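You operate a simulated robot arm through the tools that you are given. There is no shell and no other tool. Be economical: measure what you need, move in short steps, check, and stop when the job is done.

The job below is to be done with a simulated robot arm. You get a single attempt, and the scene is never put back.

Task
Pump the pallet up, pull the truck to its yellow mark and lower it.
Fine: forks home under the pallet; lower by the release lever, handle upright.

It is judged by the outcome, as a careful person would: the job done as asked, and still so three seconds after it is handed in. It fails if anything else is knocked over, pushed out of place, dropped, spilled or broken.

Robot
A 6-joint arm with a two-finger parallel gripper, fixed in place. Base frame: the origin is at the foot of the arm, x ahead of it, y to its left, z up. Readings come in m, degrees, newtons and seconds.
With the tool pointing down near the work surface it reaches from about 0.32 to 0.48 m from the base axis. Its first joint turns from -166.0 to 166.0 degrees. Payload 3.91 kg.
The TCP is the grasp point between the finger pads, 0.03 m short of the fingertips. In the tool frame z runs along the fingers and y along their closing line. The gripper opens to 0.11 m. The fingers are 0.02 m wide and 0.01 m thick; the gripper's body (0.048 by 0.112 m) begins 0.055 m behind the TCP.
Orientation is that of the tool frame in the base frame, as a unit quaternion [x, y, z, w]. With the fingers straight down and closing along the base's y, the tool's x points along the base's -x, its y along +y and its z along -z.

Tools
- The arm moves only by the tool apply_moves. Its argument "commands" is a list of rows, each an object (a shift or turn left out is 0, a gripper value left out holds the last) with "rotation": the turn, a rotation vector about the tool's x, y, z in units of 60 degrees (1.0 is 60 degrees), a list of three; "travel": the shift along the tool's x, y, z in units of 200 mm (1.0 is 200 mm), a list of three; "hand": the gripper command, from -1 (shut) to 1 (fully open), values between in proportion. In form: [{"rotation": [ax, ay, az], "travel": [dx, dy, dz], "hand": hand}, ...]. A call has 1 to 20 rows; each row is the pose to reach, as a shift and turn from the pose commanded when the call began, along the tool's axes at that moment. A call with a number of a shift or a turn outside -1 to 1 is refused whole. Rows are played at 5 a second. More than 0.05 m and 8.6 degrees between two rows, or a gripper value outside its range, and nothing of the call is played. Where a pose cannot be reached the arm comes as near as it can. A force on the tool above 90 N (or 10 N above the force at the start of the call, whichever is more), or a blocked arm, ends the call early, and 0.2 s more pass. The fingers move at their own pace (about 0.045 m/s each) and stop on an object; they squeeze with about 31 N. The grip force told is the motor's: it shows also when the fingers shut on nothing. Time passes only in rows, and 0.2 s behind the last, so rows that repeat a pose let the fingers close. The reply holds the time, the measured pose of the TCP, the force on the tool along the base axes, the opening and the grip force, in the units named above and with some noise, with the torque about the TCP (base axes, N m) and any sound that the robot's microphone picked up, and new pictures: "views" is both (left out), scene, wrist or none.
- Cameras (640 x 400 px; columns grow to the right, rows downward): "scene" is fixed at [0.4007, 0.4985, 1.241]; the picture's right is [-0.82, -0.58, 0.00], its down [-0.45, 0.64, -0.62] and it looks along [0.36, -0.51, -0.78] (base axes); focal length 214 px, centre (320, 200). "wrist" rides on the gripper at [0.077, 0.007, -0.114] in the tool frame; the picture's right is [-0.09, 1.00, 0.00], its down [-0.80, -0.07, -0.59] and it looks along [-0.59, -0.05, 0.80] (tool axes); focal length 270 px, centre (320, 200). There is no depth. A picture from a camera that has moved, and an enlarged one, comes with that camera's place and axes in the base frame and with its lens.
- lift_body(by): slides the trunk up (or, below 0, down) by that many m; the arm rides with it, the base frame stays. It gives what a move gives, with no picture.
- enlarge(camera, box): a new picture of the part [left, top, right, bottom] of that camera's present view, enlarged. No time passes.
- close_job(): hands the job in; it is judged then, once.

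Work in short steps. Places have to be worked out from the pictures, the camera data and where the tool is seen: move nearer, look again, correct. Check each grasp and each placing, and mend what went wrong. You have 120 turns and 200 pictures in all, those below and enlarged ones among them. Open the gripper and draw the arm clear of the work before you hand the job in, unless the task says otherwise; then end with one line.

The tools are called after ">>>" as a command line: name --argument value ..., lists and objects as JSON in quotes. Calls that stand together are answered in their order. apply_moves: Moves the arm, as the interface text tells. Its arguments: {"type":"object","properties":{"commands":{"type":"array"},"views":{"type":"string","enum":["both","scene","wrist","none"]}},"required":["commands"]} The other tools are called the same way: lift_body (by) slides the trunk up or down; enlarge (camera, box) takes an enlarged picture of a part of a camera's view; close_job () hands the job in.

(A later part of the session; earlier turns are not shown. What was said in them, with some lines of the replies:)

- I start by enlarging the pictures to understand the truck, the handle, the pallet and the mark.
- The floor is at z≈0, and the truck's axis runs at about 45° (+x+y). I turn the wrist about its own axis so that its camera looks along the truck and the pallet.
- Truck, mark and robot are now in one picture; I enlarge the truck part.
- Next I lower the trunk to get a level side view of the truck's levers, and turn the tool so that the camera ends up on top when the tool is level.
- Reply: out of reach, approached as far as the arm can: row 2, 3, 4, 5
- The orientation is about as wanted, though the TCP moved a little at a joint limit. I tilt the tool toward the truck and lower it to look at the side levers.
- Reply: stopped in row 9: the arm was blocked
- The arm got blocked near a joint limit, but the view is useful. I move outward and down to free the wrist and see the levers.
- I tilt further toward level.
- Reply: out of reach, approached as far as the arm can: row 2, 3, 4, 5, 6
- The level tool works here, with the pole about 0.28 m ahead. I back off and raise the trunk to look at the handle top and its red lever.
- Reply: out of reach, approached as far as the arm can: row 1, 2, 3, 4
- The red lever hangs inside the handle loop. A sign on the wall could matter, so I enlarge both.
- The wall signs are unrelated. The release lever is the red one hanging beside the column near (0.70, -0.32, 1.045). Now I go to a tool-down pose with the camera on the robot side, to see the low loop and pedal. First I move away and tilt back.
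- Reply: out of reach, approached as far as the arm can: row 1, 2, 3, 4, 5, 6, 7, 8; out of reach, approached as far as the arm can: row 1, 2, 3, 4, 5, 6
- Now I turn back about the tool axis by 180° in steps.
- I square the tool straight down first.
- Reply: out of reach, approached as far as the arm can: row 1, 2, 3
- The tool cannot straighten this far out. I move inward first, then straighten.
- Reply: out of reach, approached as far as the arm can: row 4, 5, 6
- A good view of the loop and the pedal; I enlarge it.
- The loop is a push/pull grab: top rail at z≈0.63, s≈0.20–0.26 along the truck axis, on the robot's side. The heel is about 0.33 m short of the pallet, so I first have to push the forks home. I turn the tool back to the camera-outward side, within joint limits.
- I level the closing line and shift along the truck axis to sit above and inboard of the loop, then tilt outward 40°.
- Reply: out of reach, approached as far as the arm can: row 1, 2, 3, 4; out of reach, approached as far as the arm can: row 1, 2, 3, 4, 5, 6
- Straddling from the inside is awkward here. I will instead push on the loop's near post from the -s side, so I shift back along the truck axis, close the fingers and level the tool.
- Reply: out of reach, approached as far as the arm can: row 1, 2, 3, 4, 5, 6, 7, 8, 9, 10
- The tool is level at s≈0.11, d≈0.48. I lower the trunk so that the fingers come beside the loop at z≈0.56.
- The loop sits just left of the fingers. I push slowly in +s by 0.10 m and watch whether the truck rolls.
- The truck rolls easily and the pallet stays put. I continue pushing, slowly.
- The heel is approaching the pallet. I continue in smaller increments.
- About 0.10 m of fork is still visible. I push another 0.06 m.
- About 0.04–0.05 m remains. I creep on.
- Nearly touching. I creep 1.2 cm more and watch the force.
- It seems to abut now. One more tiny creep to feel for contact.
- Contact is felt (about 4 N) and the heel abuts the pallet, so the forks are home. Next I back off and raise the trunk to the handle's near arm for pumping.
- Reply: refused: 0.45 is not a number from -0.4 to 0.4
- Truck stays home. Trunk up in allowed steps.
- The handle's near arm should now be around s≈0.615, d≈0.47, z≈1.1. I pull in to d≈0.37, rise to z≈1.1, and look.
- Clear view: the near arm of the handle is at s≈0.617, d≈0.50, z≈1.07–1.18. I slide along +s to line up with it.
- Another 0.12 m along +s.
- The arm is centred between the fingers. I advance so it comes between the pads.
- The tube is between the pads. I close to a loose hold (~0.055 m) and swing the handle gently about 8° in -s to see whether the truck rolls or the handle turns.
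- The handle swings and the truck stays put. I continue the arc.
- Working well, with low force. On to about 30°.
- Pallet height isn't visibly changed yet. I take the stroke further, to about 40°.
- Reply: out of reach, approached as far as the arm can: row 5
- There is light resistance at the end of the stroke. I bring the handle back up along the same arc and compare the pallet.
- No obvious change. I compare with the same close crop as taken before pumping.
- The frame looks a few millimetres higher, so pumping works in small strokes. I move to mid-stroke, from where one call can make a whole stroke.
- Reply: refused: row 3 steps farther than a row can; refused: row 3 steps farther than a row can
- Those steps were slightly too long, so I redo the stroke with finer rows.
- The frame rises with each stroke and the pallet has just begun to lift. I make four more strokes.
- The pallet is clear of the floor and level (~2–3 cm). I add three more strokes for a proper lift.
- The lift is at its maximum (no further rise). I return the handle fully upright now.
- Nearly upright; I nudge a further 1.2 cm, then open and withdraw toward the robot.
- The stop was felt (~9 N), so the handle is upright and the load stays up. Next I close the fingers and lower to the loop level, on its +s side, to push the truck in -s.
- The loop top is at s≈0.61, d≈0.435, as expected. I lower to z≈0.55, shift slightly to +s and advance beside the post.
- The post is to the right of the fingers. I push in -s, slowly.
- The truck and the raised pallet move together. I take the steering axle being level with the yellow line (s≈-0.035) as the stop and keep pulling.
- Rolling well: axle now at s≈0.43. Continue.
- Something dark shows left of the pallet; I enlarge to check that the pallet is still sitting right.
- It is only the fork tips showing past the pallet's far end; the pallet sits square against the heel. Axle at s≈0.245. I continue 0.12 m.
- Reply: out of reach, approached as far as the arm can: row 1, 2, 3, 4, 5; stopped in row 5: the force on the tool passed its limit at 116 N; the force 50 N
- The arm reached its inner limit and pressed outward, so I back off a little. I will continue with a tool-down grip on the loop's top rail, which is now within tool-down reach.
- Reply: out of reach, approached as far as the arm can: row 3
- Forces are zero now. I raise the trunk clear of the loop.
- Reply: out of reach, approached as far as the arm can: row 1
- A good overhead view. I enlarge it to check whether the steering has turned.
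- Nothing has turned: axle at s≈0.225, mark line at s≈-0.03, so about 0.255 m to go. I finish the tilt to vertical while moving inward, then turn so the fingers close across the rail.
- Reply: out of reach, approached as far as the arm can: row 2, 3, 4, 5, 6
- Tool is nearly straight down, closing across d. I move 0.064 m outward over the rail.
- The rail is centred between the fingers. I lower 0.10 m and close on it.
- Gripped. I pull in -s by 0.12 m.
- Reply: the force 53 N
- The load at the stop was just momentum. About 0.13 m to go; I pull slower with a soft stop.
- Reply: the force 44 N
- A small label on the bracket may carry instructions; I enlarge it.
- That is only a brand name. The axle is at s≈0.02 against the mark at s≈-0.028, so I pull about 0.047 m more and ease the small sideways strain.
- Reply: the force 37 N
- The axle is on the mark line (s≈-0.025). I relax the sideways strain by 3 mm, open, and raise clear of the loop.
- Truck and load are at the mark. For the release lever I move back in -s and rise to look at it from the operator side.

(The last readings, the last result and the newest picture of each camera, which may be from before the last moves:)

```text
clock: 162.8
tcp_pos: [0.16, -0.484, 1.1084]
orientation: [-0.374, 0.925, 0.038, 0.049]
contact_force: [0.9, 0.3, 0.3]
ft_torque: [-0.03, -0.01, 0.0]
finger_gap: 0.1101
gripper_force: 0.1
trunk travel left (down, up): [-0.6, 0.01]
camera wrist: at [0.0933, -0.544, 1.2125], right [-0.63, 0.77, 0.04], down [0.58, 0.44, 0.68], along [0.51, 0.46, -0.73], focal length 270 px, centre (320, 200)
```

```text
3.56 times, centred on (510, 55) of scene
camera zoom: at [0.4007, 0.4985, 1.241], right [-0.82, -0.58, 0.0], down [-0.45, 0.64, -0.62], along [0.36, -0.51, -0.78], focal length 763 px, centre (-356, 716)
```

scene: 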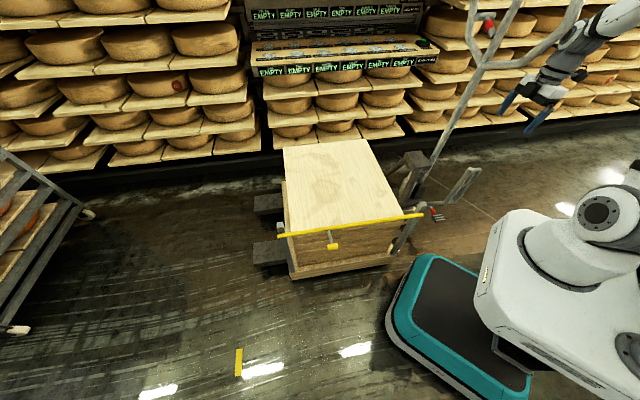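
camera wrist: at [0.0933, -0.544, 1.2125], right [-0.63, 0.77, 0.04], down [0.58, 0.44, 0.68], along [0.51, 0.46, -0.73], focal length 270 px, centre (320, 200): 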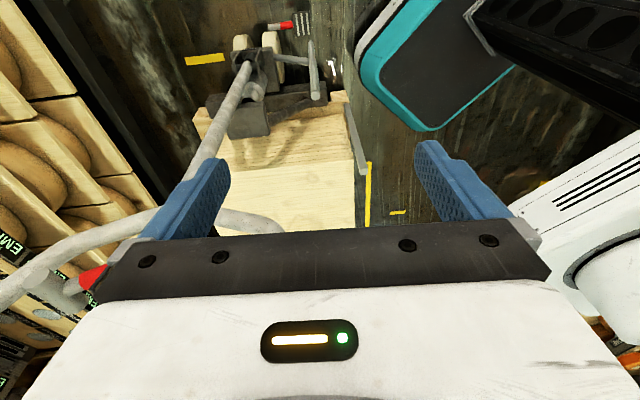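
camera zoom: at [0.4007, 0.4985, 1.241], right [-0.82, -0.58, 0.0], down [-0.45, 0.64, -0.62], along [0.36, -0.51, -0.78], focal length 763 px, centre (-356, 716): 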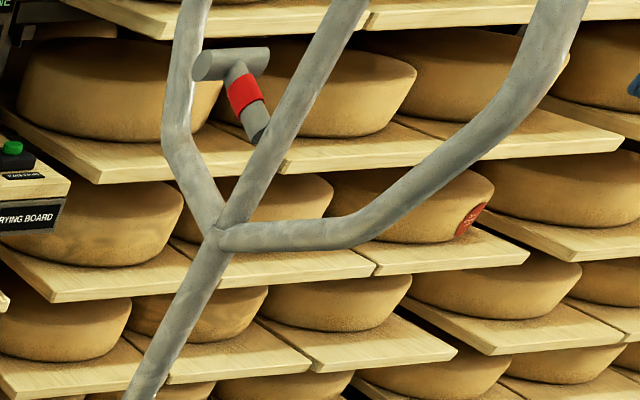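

The release lever is a T: a stem from the column's far side with a crossbar along s at roughly d≈0.75, z≈1.06, s≈-0.07. I rise a bit and move out in d, on the operator side of the handle, to see it and test the reach.

>>> apply_moves --commands '[{"travel": [0.05, 0, -0.1]}, {"travel": [0.1, 0, -0.2]}, {"travel": [0.1, -0.15, -0.25]}, {"travel": [0.1, -0.3, -0.3]}, {"travel": [0.1, -0.45, -0.3]}, {"travel": [0.1, -0.6, -0.3]}, {"travel": [0.1, -0.6, -0.3]}]' --views "both"

```text
clock: 164.4
tcp_pos: [0.2259, -0.5923, 1.1642]
orientation: [-0.375, 0.925, 0.037, 0.049]
contact_force: [-0.6, -0.3, 0.0]
ft_torque: [-0.02, -0.01, -0.04]
finger_gap: 0.1101
gripper_force: 0.1
trunk travel left (down, up): [-0.6, 0.01]
camera wrist: at [0.1592, -0.6513, 1.2669], right [-0.63, 0.77, 0.04], down [0.58, 0.44, 0.68], along [0.51, 0.46, -0.73], focal length 270 px, centre (320, 200)
```

scene: 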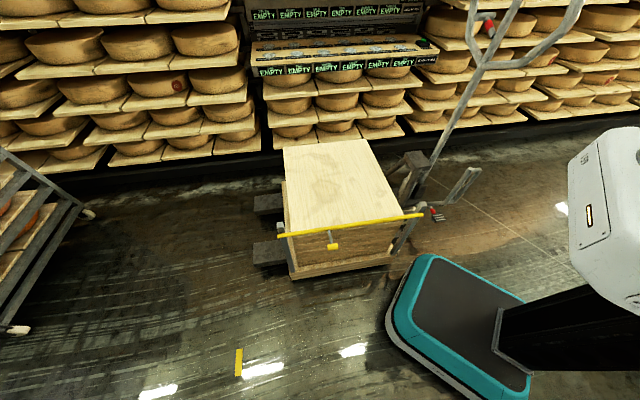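
wrist: 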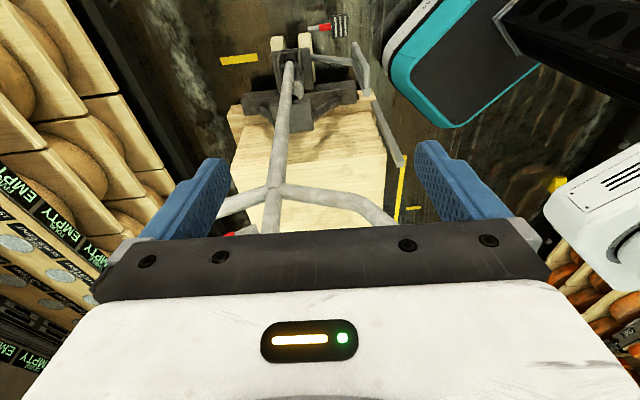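

Reach is fine and the shelves are far behind. I move out another 0.17 m in d.

>>> apply_moves --commands '[{"travel": [0, -0.2, 0]}, {"travel": [0, -0.4, 0]}, {"travel": [0, -0.6, 0]}, {"travel": [0, -0.75, 0]}, {"travel": [0, -0.85, 0]}, {"travel": [0, -0.85, 0]}]' --views "wrist"

```text
clock: 165.8
tcp_pos: [0.3304, -0.6849, 1.1504]
orientation: [-0.375, 0.925, 0.038, 0.049]
contact_force: [0.3, 0.0, -0.2]
ft_torque: [-0.02, -0.01, -0.03]
finger_gap: 0.1099
gripper_force: 0.0
out of reach, approached as far as the arm can: row 4, 5, 6
trunk travel left (down, up): [-0.6, 0.01]
camera wrist: at [0.2635, -0.7441, 1.252], right [-0.63, 0.77, 0.04], down [0.58, 0.44, 0.68], along [0.51, 0.46, -0.73], focal length 270 px, centre (320, 200)
```

wrist: 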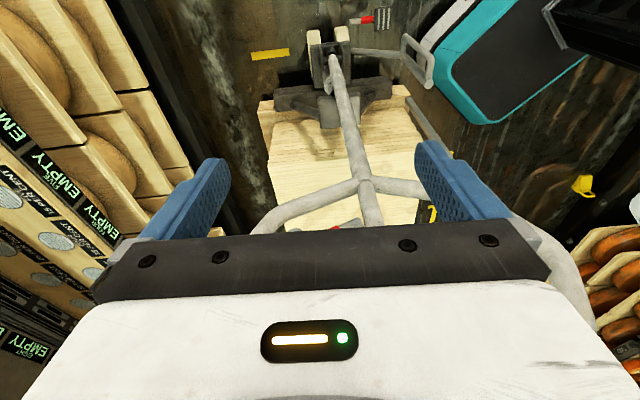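

Near maximum tool-down reach. I tilt the tool by 45° so the fingers point toward +s and down, clear of the handle's top bar.

>>> apply_moves --commands '[{"rotation": [0, -0.13, 0], "travel": [0, 0, 0]}, {"rotation": [0, -0.26, 0]}, {"rotation": [0, -0.39, 0]}, {"rotation": [0, -0.52, 0]}, {"rotation": [0, -0.65, 0]}, {"rotation": [0, -0.75, 0]}, {"rotation": [0, -0.75, 0]}]' --views "both"

```text
clock: 167.4
tcp_pos: [0.3259, -0.6386, 1.1365]
orientation: [-0.332, 0.835, 0.18, 0.4]
contact_force: [0.3, -0.1, -1.0]
ft_torque: [0.05, -0.03, 0.05]
finger_gap: 0.1096
gripper_force: 0.0
out of reach, approached as far as the arm can: row 1, 2, 3, 4, 5, 6, 7
trunk travel left (down, up): [-0.6, 0.01]
camera wrist: at [0.2237, -0.7288, 1.1452], right [-0.65, 0.75, 0.1], down [0.09, -0.06, 0.99], along [0.75, 0.66, -0.03], focal length 270 px, centre (320, 200)
```

scene: 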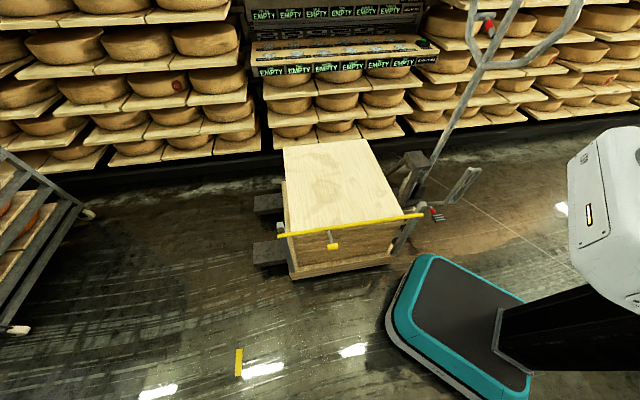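
wrist: 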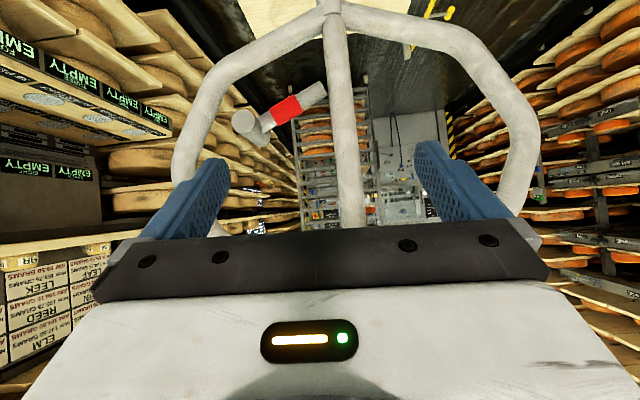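

A clear frontal (upside-down) view of the lever. Enlarge.

>>> enlarge --camera "wrist" --box '[200, 60, 380, 180]'

```text
3.33 times, centred on (290, 120) of wrist
camera zoom: at [0.2237, -0.7288, 1.1452], right [-0.65, 0.75, 0.1], down [0.09, -0.06, 0.99], along [0.75, 0.66, -0.03], focal length 901 px, centre (420, 467)
```

zoom: 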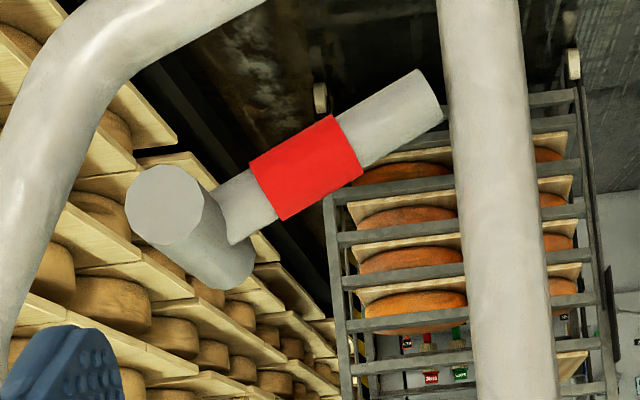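

The stem roots at the column (d≈0.676, z≈1.02) and rises to a crossbar end at about (s -0.10, d 0.756, z 1.053). I plan to press the crossbar down from above with closed fingers. To reach it, I yaw the tool about 35° clockwise.

>>> apply_moves --commands '[{"rotation": [0.09, 0, 0.07], "hand": -1}, {"rotation": [0.18, -0.01, 0.14], "hand": -1}, {"rotation": [0.27, -0.01, 0.21], "hand": -1}, {"rotation": [0.36, -0.015, 0.28], "hand": -1}, {"rotation": [0.46, -0.02, 0.358], "hand": -1}, {"rotation": [0.46, -0.02, 0.358], "hand": -1}, {"rotation": [0.46, -0.02, 0.358], "hand": -1}]' --views "wrist"

```text
clock: 169.1
tcp_pos: [0.3256, -0.6389, 1.1411]
orientation: [-0.065, 0.897, 0.048, 0.435]
contact_force: [-0.1, 0.7, 0.7]
ft_torque: [-0.01, 0.02, 0.01]
finger_gap: 0.0
gripper_force: 31.4
trunk travel left (down, up): [-0.6, 0.01]
camera wrist: at [0.1887, -0.6531, 1.1489], right [-0.1, 0.99, 0.1], down [0.04, -0.1, 0.99], along [0.99, 0.11, -0.03], focal length 270 px, centre (320, 200)
```

wrist: 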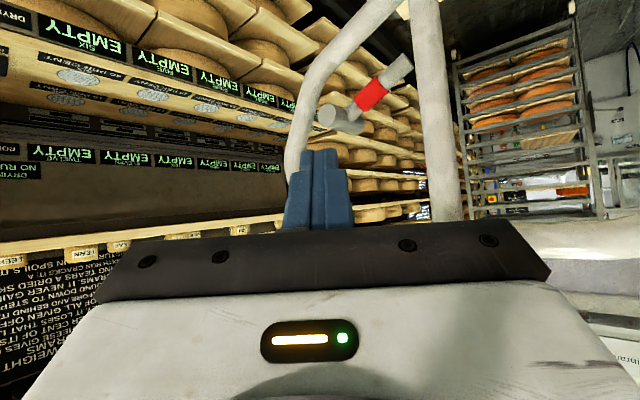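

Triangulated crossbar front end: (0.466, -0.605, 1.054). I bring the closed fingertips just above it.

>>> apply_moves --commands '[{"travel": [-0.1, 0.03, 0.12]}, {"travel": [-0.2, 0.06, 0.25]}, {"travel": [-0.27, 0.08, 0.38]}, {"travel": [-0.32, 0.1, 0.5]}, {"travel": [-0.34, 0.1, 0.58]}, {"travel": [-0.34, 0.1, 0.58]}]' --views "both"

```text
clock: 170.4
tcp_pos: [0.4538, -0.5982, 1.1244]
orientation: [-0.066, 0.896, 0.049, 0.436]
contact_force: [0.4, 0.4, -1.3]
ft_torque: [0.02, 0.0, 0.0]
finger_gap: 0.0
gripper_force: 31.1
trunk travel left (down, up): [-0.6, 0.01]
camera wrist: at [0.3161, -0.6127, 1.1317], right [-0.11, 0.99, 0.1], down [0.04, -0.1, 0.99], along [0.99, 0.11, -0.03], focal length 270 px, centre (320, 200)
```

scene: 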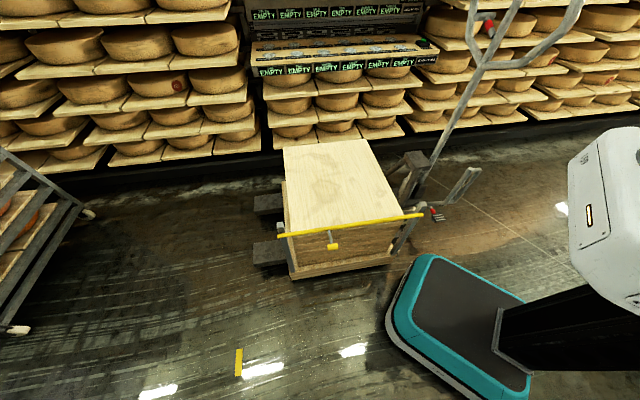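
wrist: 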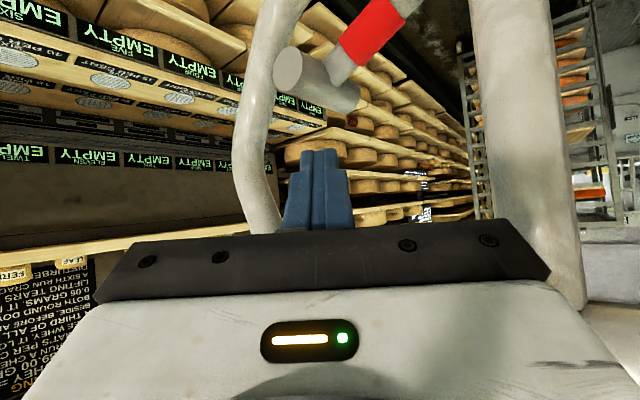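

The fingertips are right above the crossbar. I press straight down in small steps, watching the force.

>>> apply_moves --commands '[{"travel": [0.039, -0.0015, 0.031]}, {"travel": [0.079, -0.003, 0.062]}, {"travel": [0.118, -0.0045, 0.093]}, {"travel": [0.157, -0.006, 0.124]}, {"travel": [0.177, -0.007, 0.139]}]' --views "wrist"

```text
clock: 171.7
tcp_pos: [0.4523, -0.598, 1.079]
orientation: [-0.066, 0.896, 0.049, 0.436]
contact_force: [0.3, -1.9, 1.5]
ft_torque: [-0.04, 0.0, -0.01]
finger_gap: 0.0
gripper_force: 30.9
trunk travel left (down, up): [-0.6, 0.01]
camera wrist: at [0.3164, -0.6126, 1.0869], right [-0.11, 0.99, 0.1], down [0.04, -0.1, 0.99], along [0.99, 0.11, -0.03], focal length 270 px, centre (320, 200)
```

wrist: 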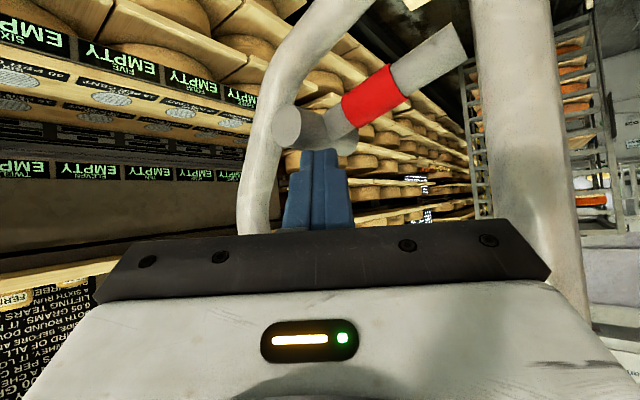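

Light contact. I press further.

>>> apply_moves --commands '[{"travel": [0.039, -0.0015, 0.031]}, {"travel": [0.079, -0.003, 0.062]}, {"travel": [0.118, -0.0045, 0.093]}]' --views "both"

```text
clock: 172.4
tcp_pos: [0.4537, -0.5971, 1.065]
orientation: [-0.068, 0.894, 0.039, 0.441]
contact_force: [5.7, -4.8, 62.5]
ft_torque: [-0.5, -1.35, -0.1]
finger_gap: 0.0002
gripper_force: 31.2
trunk travel left (down, up): [-0.6, 0.01]
camera wrist: at [0.3164, -0.6115, 1.0706], right [-0.11, 0.99, 0.08], down [0.03, -0.08, 1.0], along [0.99, 0.11, -0.02], focal length 270 px, centre (320, 200)
```

scene: 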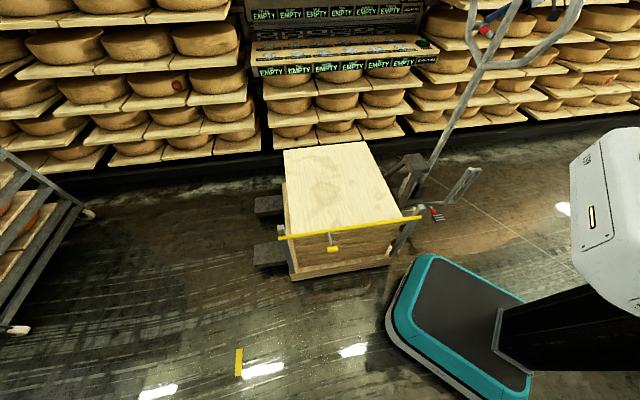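
wrist: 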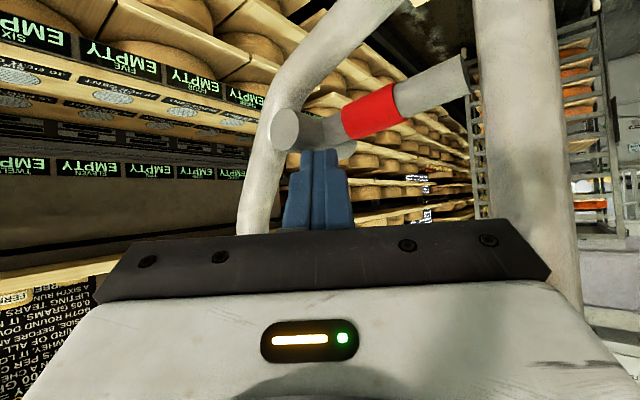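

The lever turned and the load has begun to sink. I hold it there.

>>> apply_moves --commands '[{}, {}, {}, {}, {}, {}, {}, {}, {}, {}]' --views "scene"

>>> enlarge --camera "scene" --box '[240, 130, 460, 290]'

```text
clock: 174.7
tcp_pos: [0.4488, -0.5931, 1.059]
orientation: [-0.069, 0.895, 0.044, 0.438]
contact_force: [-19.5, 15.1, 53.7]
ft_torque: [0.08, -0.54, 0.19]
finger_gap: 0.0
gripper_force: 30.8
trunk travel left (down, up): [-0.6, 0.01]
```

scene: 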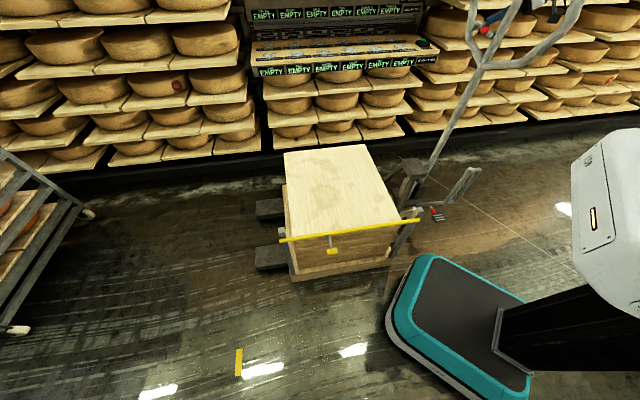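

```text
2.50 times, centred on (350, 210) of scene
camera zoom: at [0.4007, 0.4985, 1.241], right [-0.82, -0.58, 0.0], down [-0.45, 0.64, -0.62], along [0.36, -0.51, -0.78], focal length 536 px, centre (245, 175)
```

zoom: 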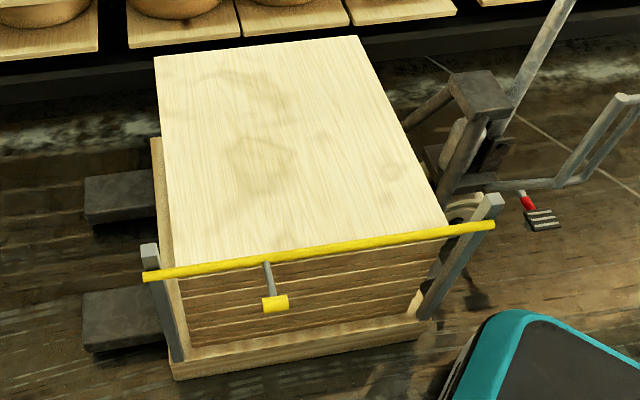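

It sank well. I hold a little longer to make sure the forks are fully down.

>>> apply_moves --commands '[{}, {}, {}, {}, {}, {}, {}, {}, {}, {}, {}, {}]' --views "none"

>>> enlarge --camera "scene" --box '[240, 130, 460, 290]'

```text
clock: 177.2
tcp_pos: [0.4476, -0.593, 1.0542]
orientation: [-0.068, 0.895, 0.048, 0.438]
contact_force: [-34.6, 28.2, 33.3]
ft_torque: [0.54, 0.0, 0.56]
finger_gap: 0.0002
gripper_force: 31.2
trunk travel left (down, up): [-0.6, 0.01]
```

```text
2.50 times, centred on (350, 210) of scene
camera zoom: at [0.4007, 0.4985, 1.241], right [-0.82, -0.58, 0.0], down [-0.45, 0.64, -0.62], along [0.36, -0.51, -0.78], focal length 536 px, centre (245, 175)
```

zoom: 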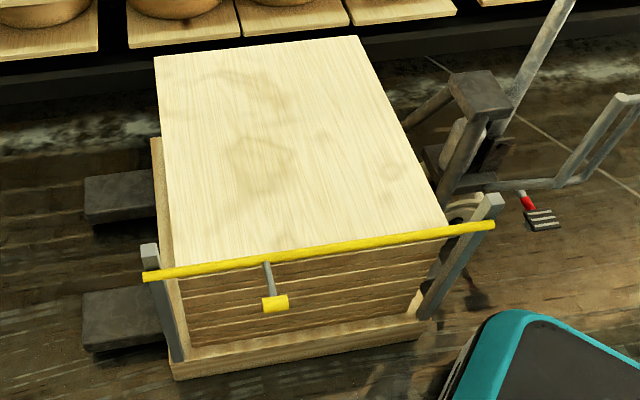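

Unchanged, so it is fully down. I lift the fingers off the lever and check that everything stays.

>>> apply_moves --commands '[{"travel": [-0.04, 0, -0.031]}, {"travel": [-0.08, 0, -0.062]}, {"travel": [-0.14, 0, -0.11]}, {"travel": [-0.2, 0, -0.16]}, {"travel": [-0.26, 0, -0.2]}, {"travel": [-0.26, 0, -0.2]}]' --views "both"

```text
clock: 178.7
tcp_pos: [0.454, -0.5995, 1.1148]
orientation: [-0.066, 0.897, 0.048, 0.435]
contact_force: [-0.7, 0.0, 0.4]
ft_torque: [-0.01, 0.01, -0.01]
finger_gap: 0.0001
gripper_force: 31.0
trunk travel left (down, up): [-0.6, 0.01]
camera wrist: at [0.3182, -0.6139, 1.1232], right [-0.11, 0.99, 0.1], down [0.04, -0.09, 0.99], along [0.99, 0.11, -0.03], focal length 270 px, centre (320, 200)
```

scene: 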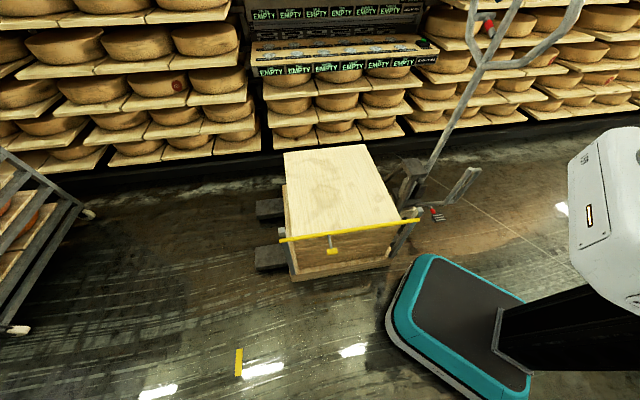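
wrist: 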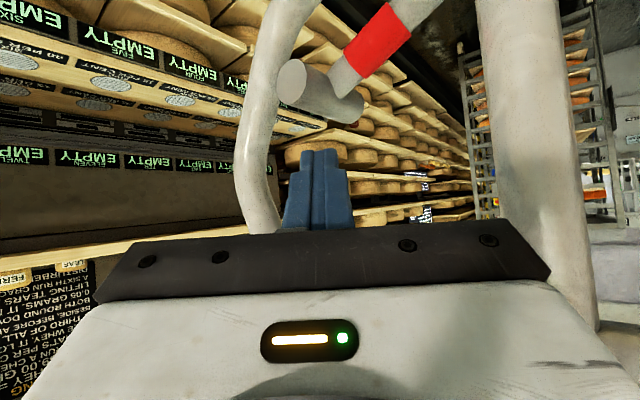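

The lever sprang back, the load is down and the handle upright. I withdraw along the approach path and open the gripper.

>>> apply_moves --commands '[{"travel": [0.05, 0, -0.15]}, {"travel": [0.1, -0.03, -0.3]}, {"travel": [0.2, -0.06, -0.45]}, {"travel": [0.3, -0.1, -0.6]}, {"travel": [0.4, 0, -0.7]}, {"travel": [0.5, 0.1, -0.8], "hand": 1}, {"travel": [0.55, 0.25, -0.9], "hand": 1}, {"travel": [0.55, 0.4, -0.95], "hand": 1}, {"travel": [0.55, 0.4, -0.95], "hand": 1}]' --views "both"

>>> enlarge --camera "scene" --box '[370, 0, 610, 240]'

```text
clock: 180.7
tcp_pos: [0.2265, -0.5557, 1.1475]
orientation: [-0.065, 0.896, 0.049, 0.436]
contact_force: [-0.3, -0.3, 0.5]
ft_torque: [0.02, 0.0, 0.03]
finger_gap: 0.0869
gripper_force: 0.1
trunk travel left (down, up): [-0.6, 0.01]
camera wrist: at [0.0899, -0.5701, 1.1554], right [-0.11, 0.99, 0.1], down [0.04, -0.1, 0.99], along [0.99, 0.11, -0.03], focal length 270 px, centre (320, 200)
```

scene: 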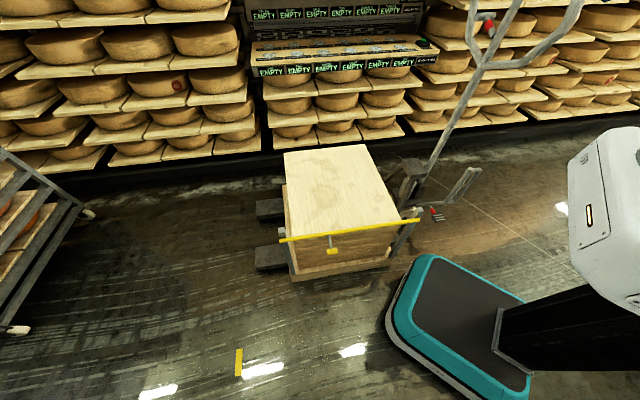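
wrist: 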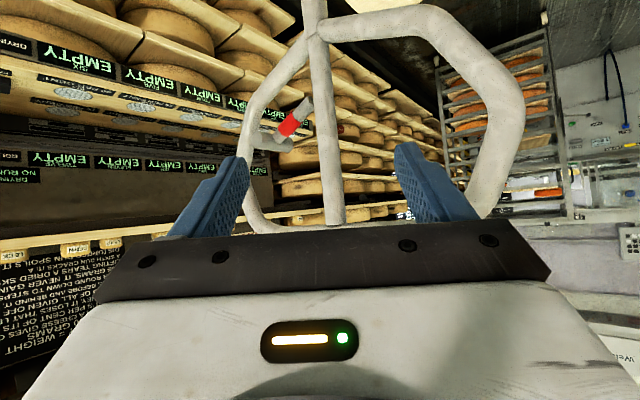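

```text
1.67 times, centred on (490, 120) of scene
camera zoom: at [0.4007, 0.4985, 1.241], right [-0.82, -0.58, 0.0], down [-0.45, 0.64, -0.62], along [0.36, -0.51, -0.78], focal length 358 px, centre (37, 333)
```

zoom: 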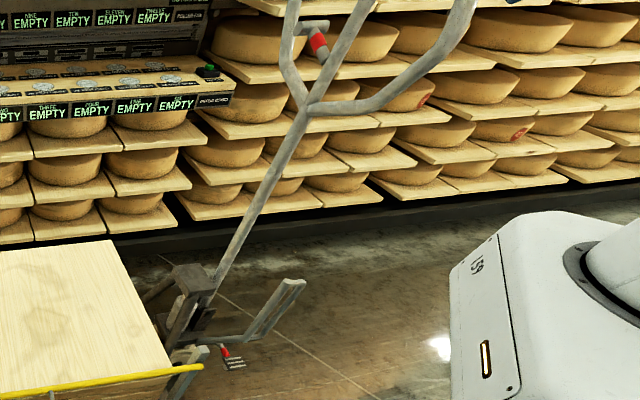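

Everything rests as wanted: pallet down with the forks home against the heel, handle vertical, release lever back, steering axle level with the yellow line, arm clear and gripper open. I hand the job in.

>>> close_job

```text
The job is handed in.
```

The forks were pushed home and the pallet pumped up. I pulled the truck to the yellow line, lowered it with the release lever and left the handle upright; nothing was knocked over, but I judged "at the mark" by the steering axle, since the truck carries no mark of its own.
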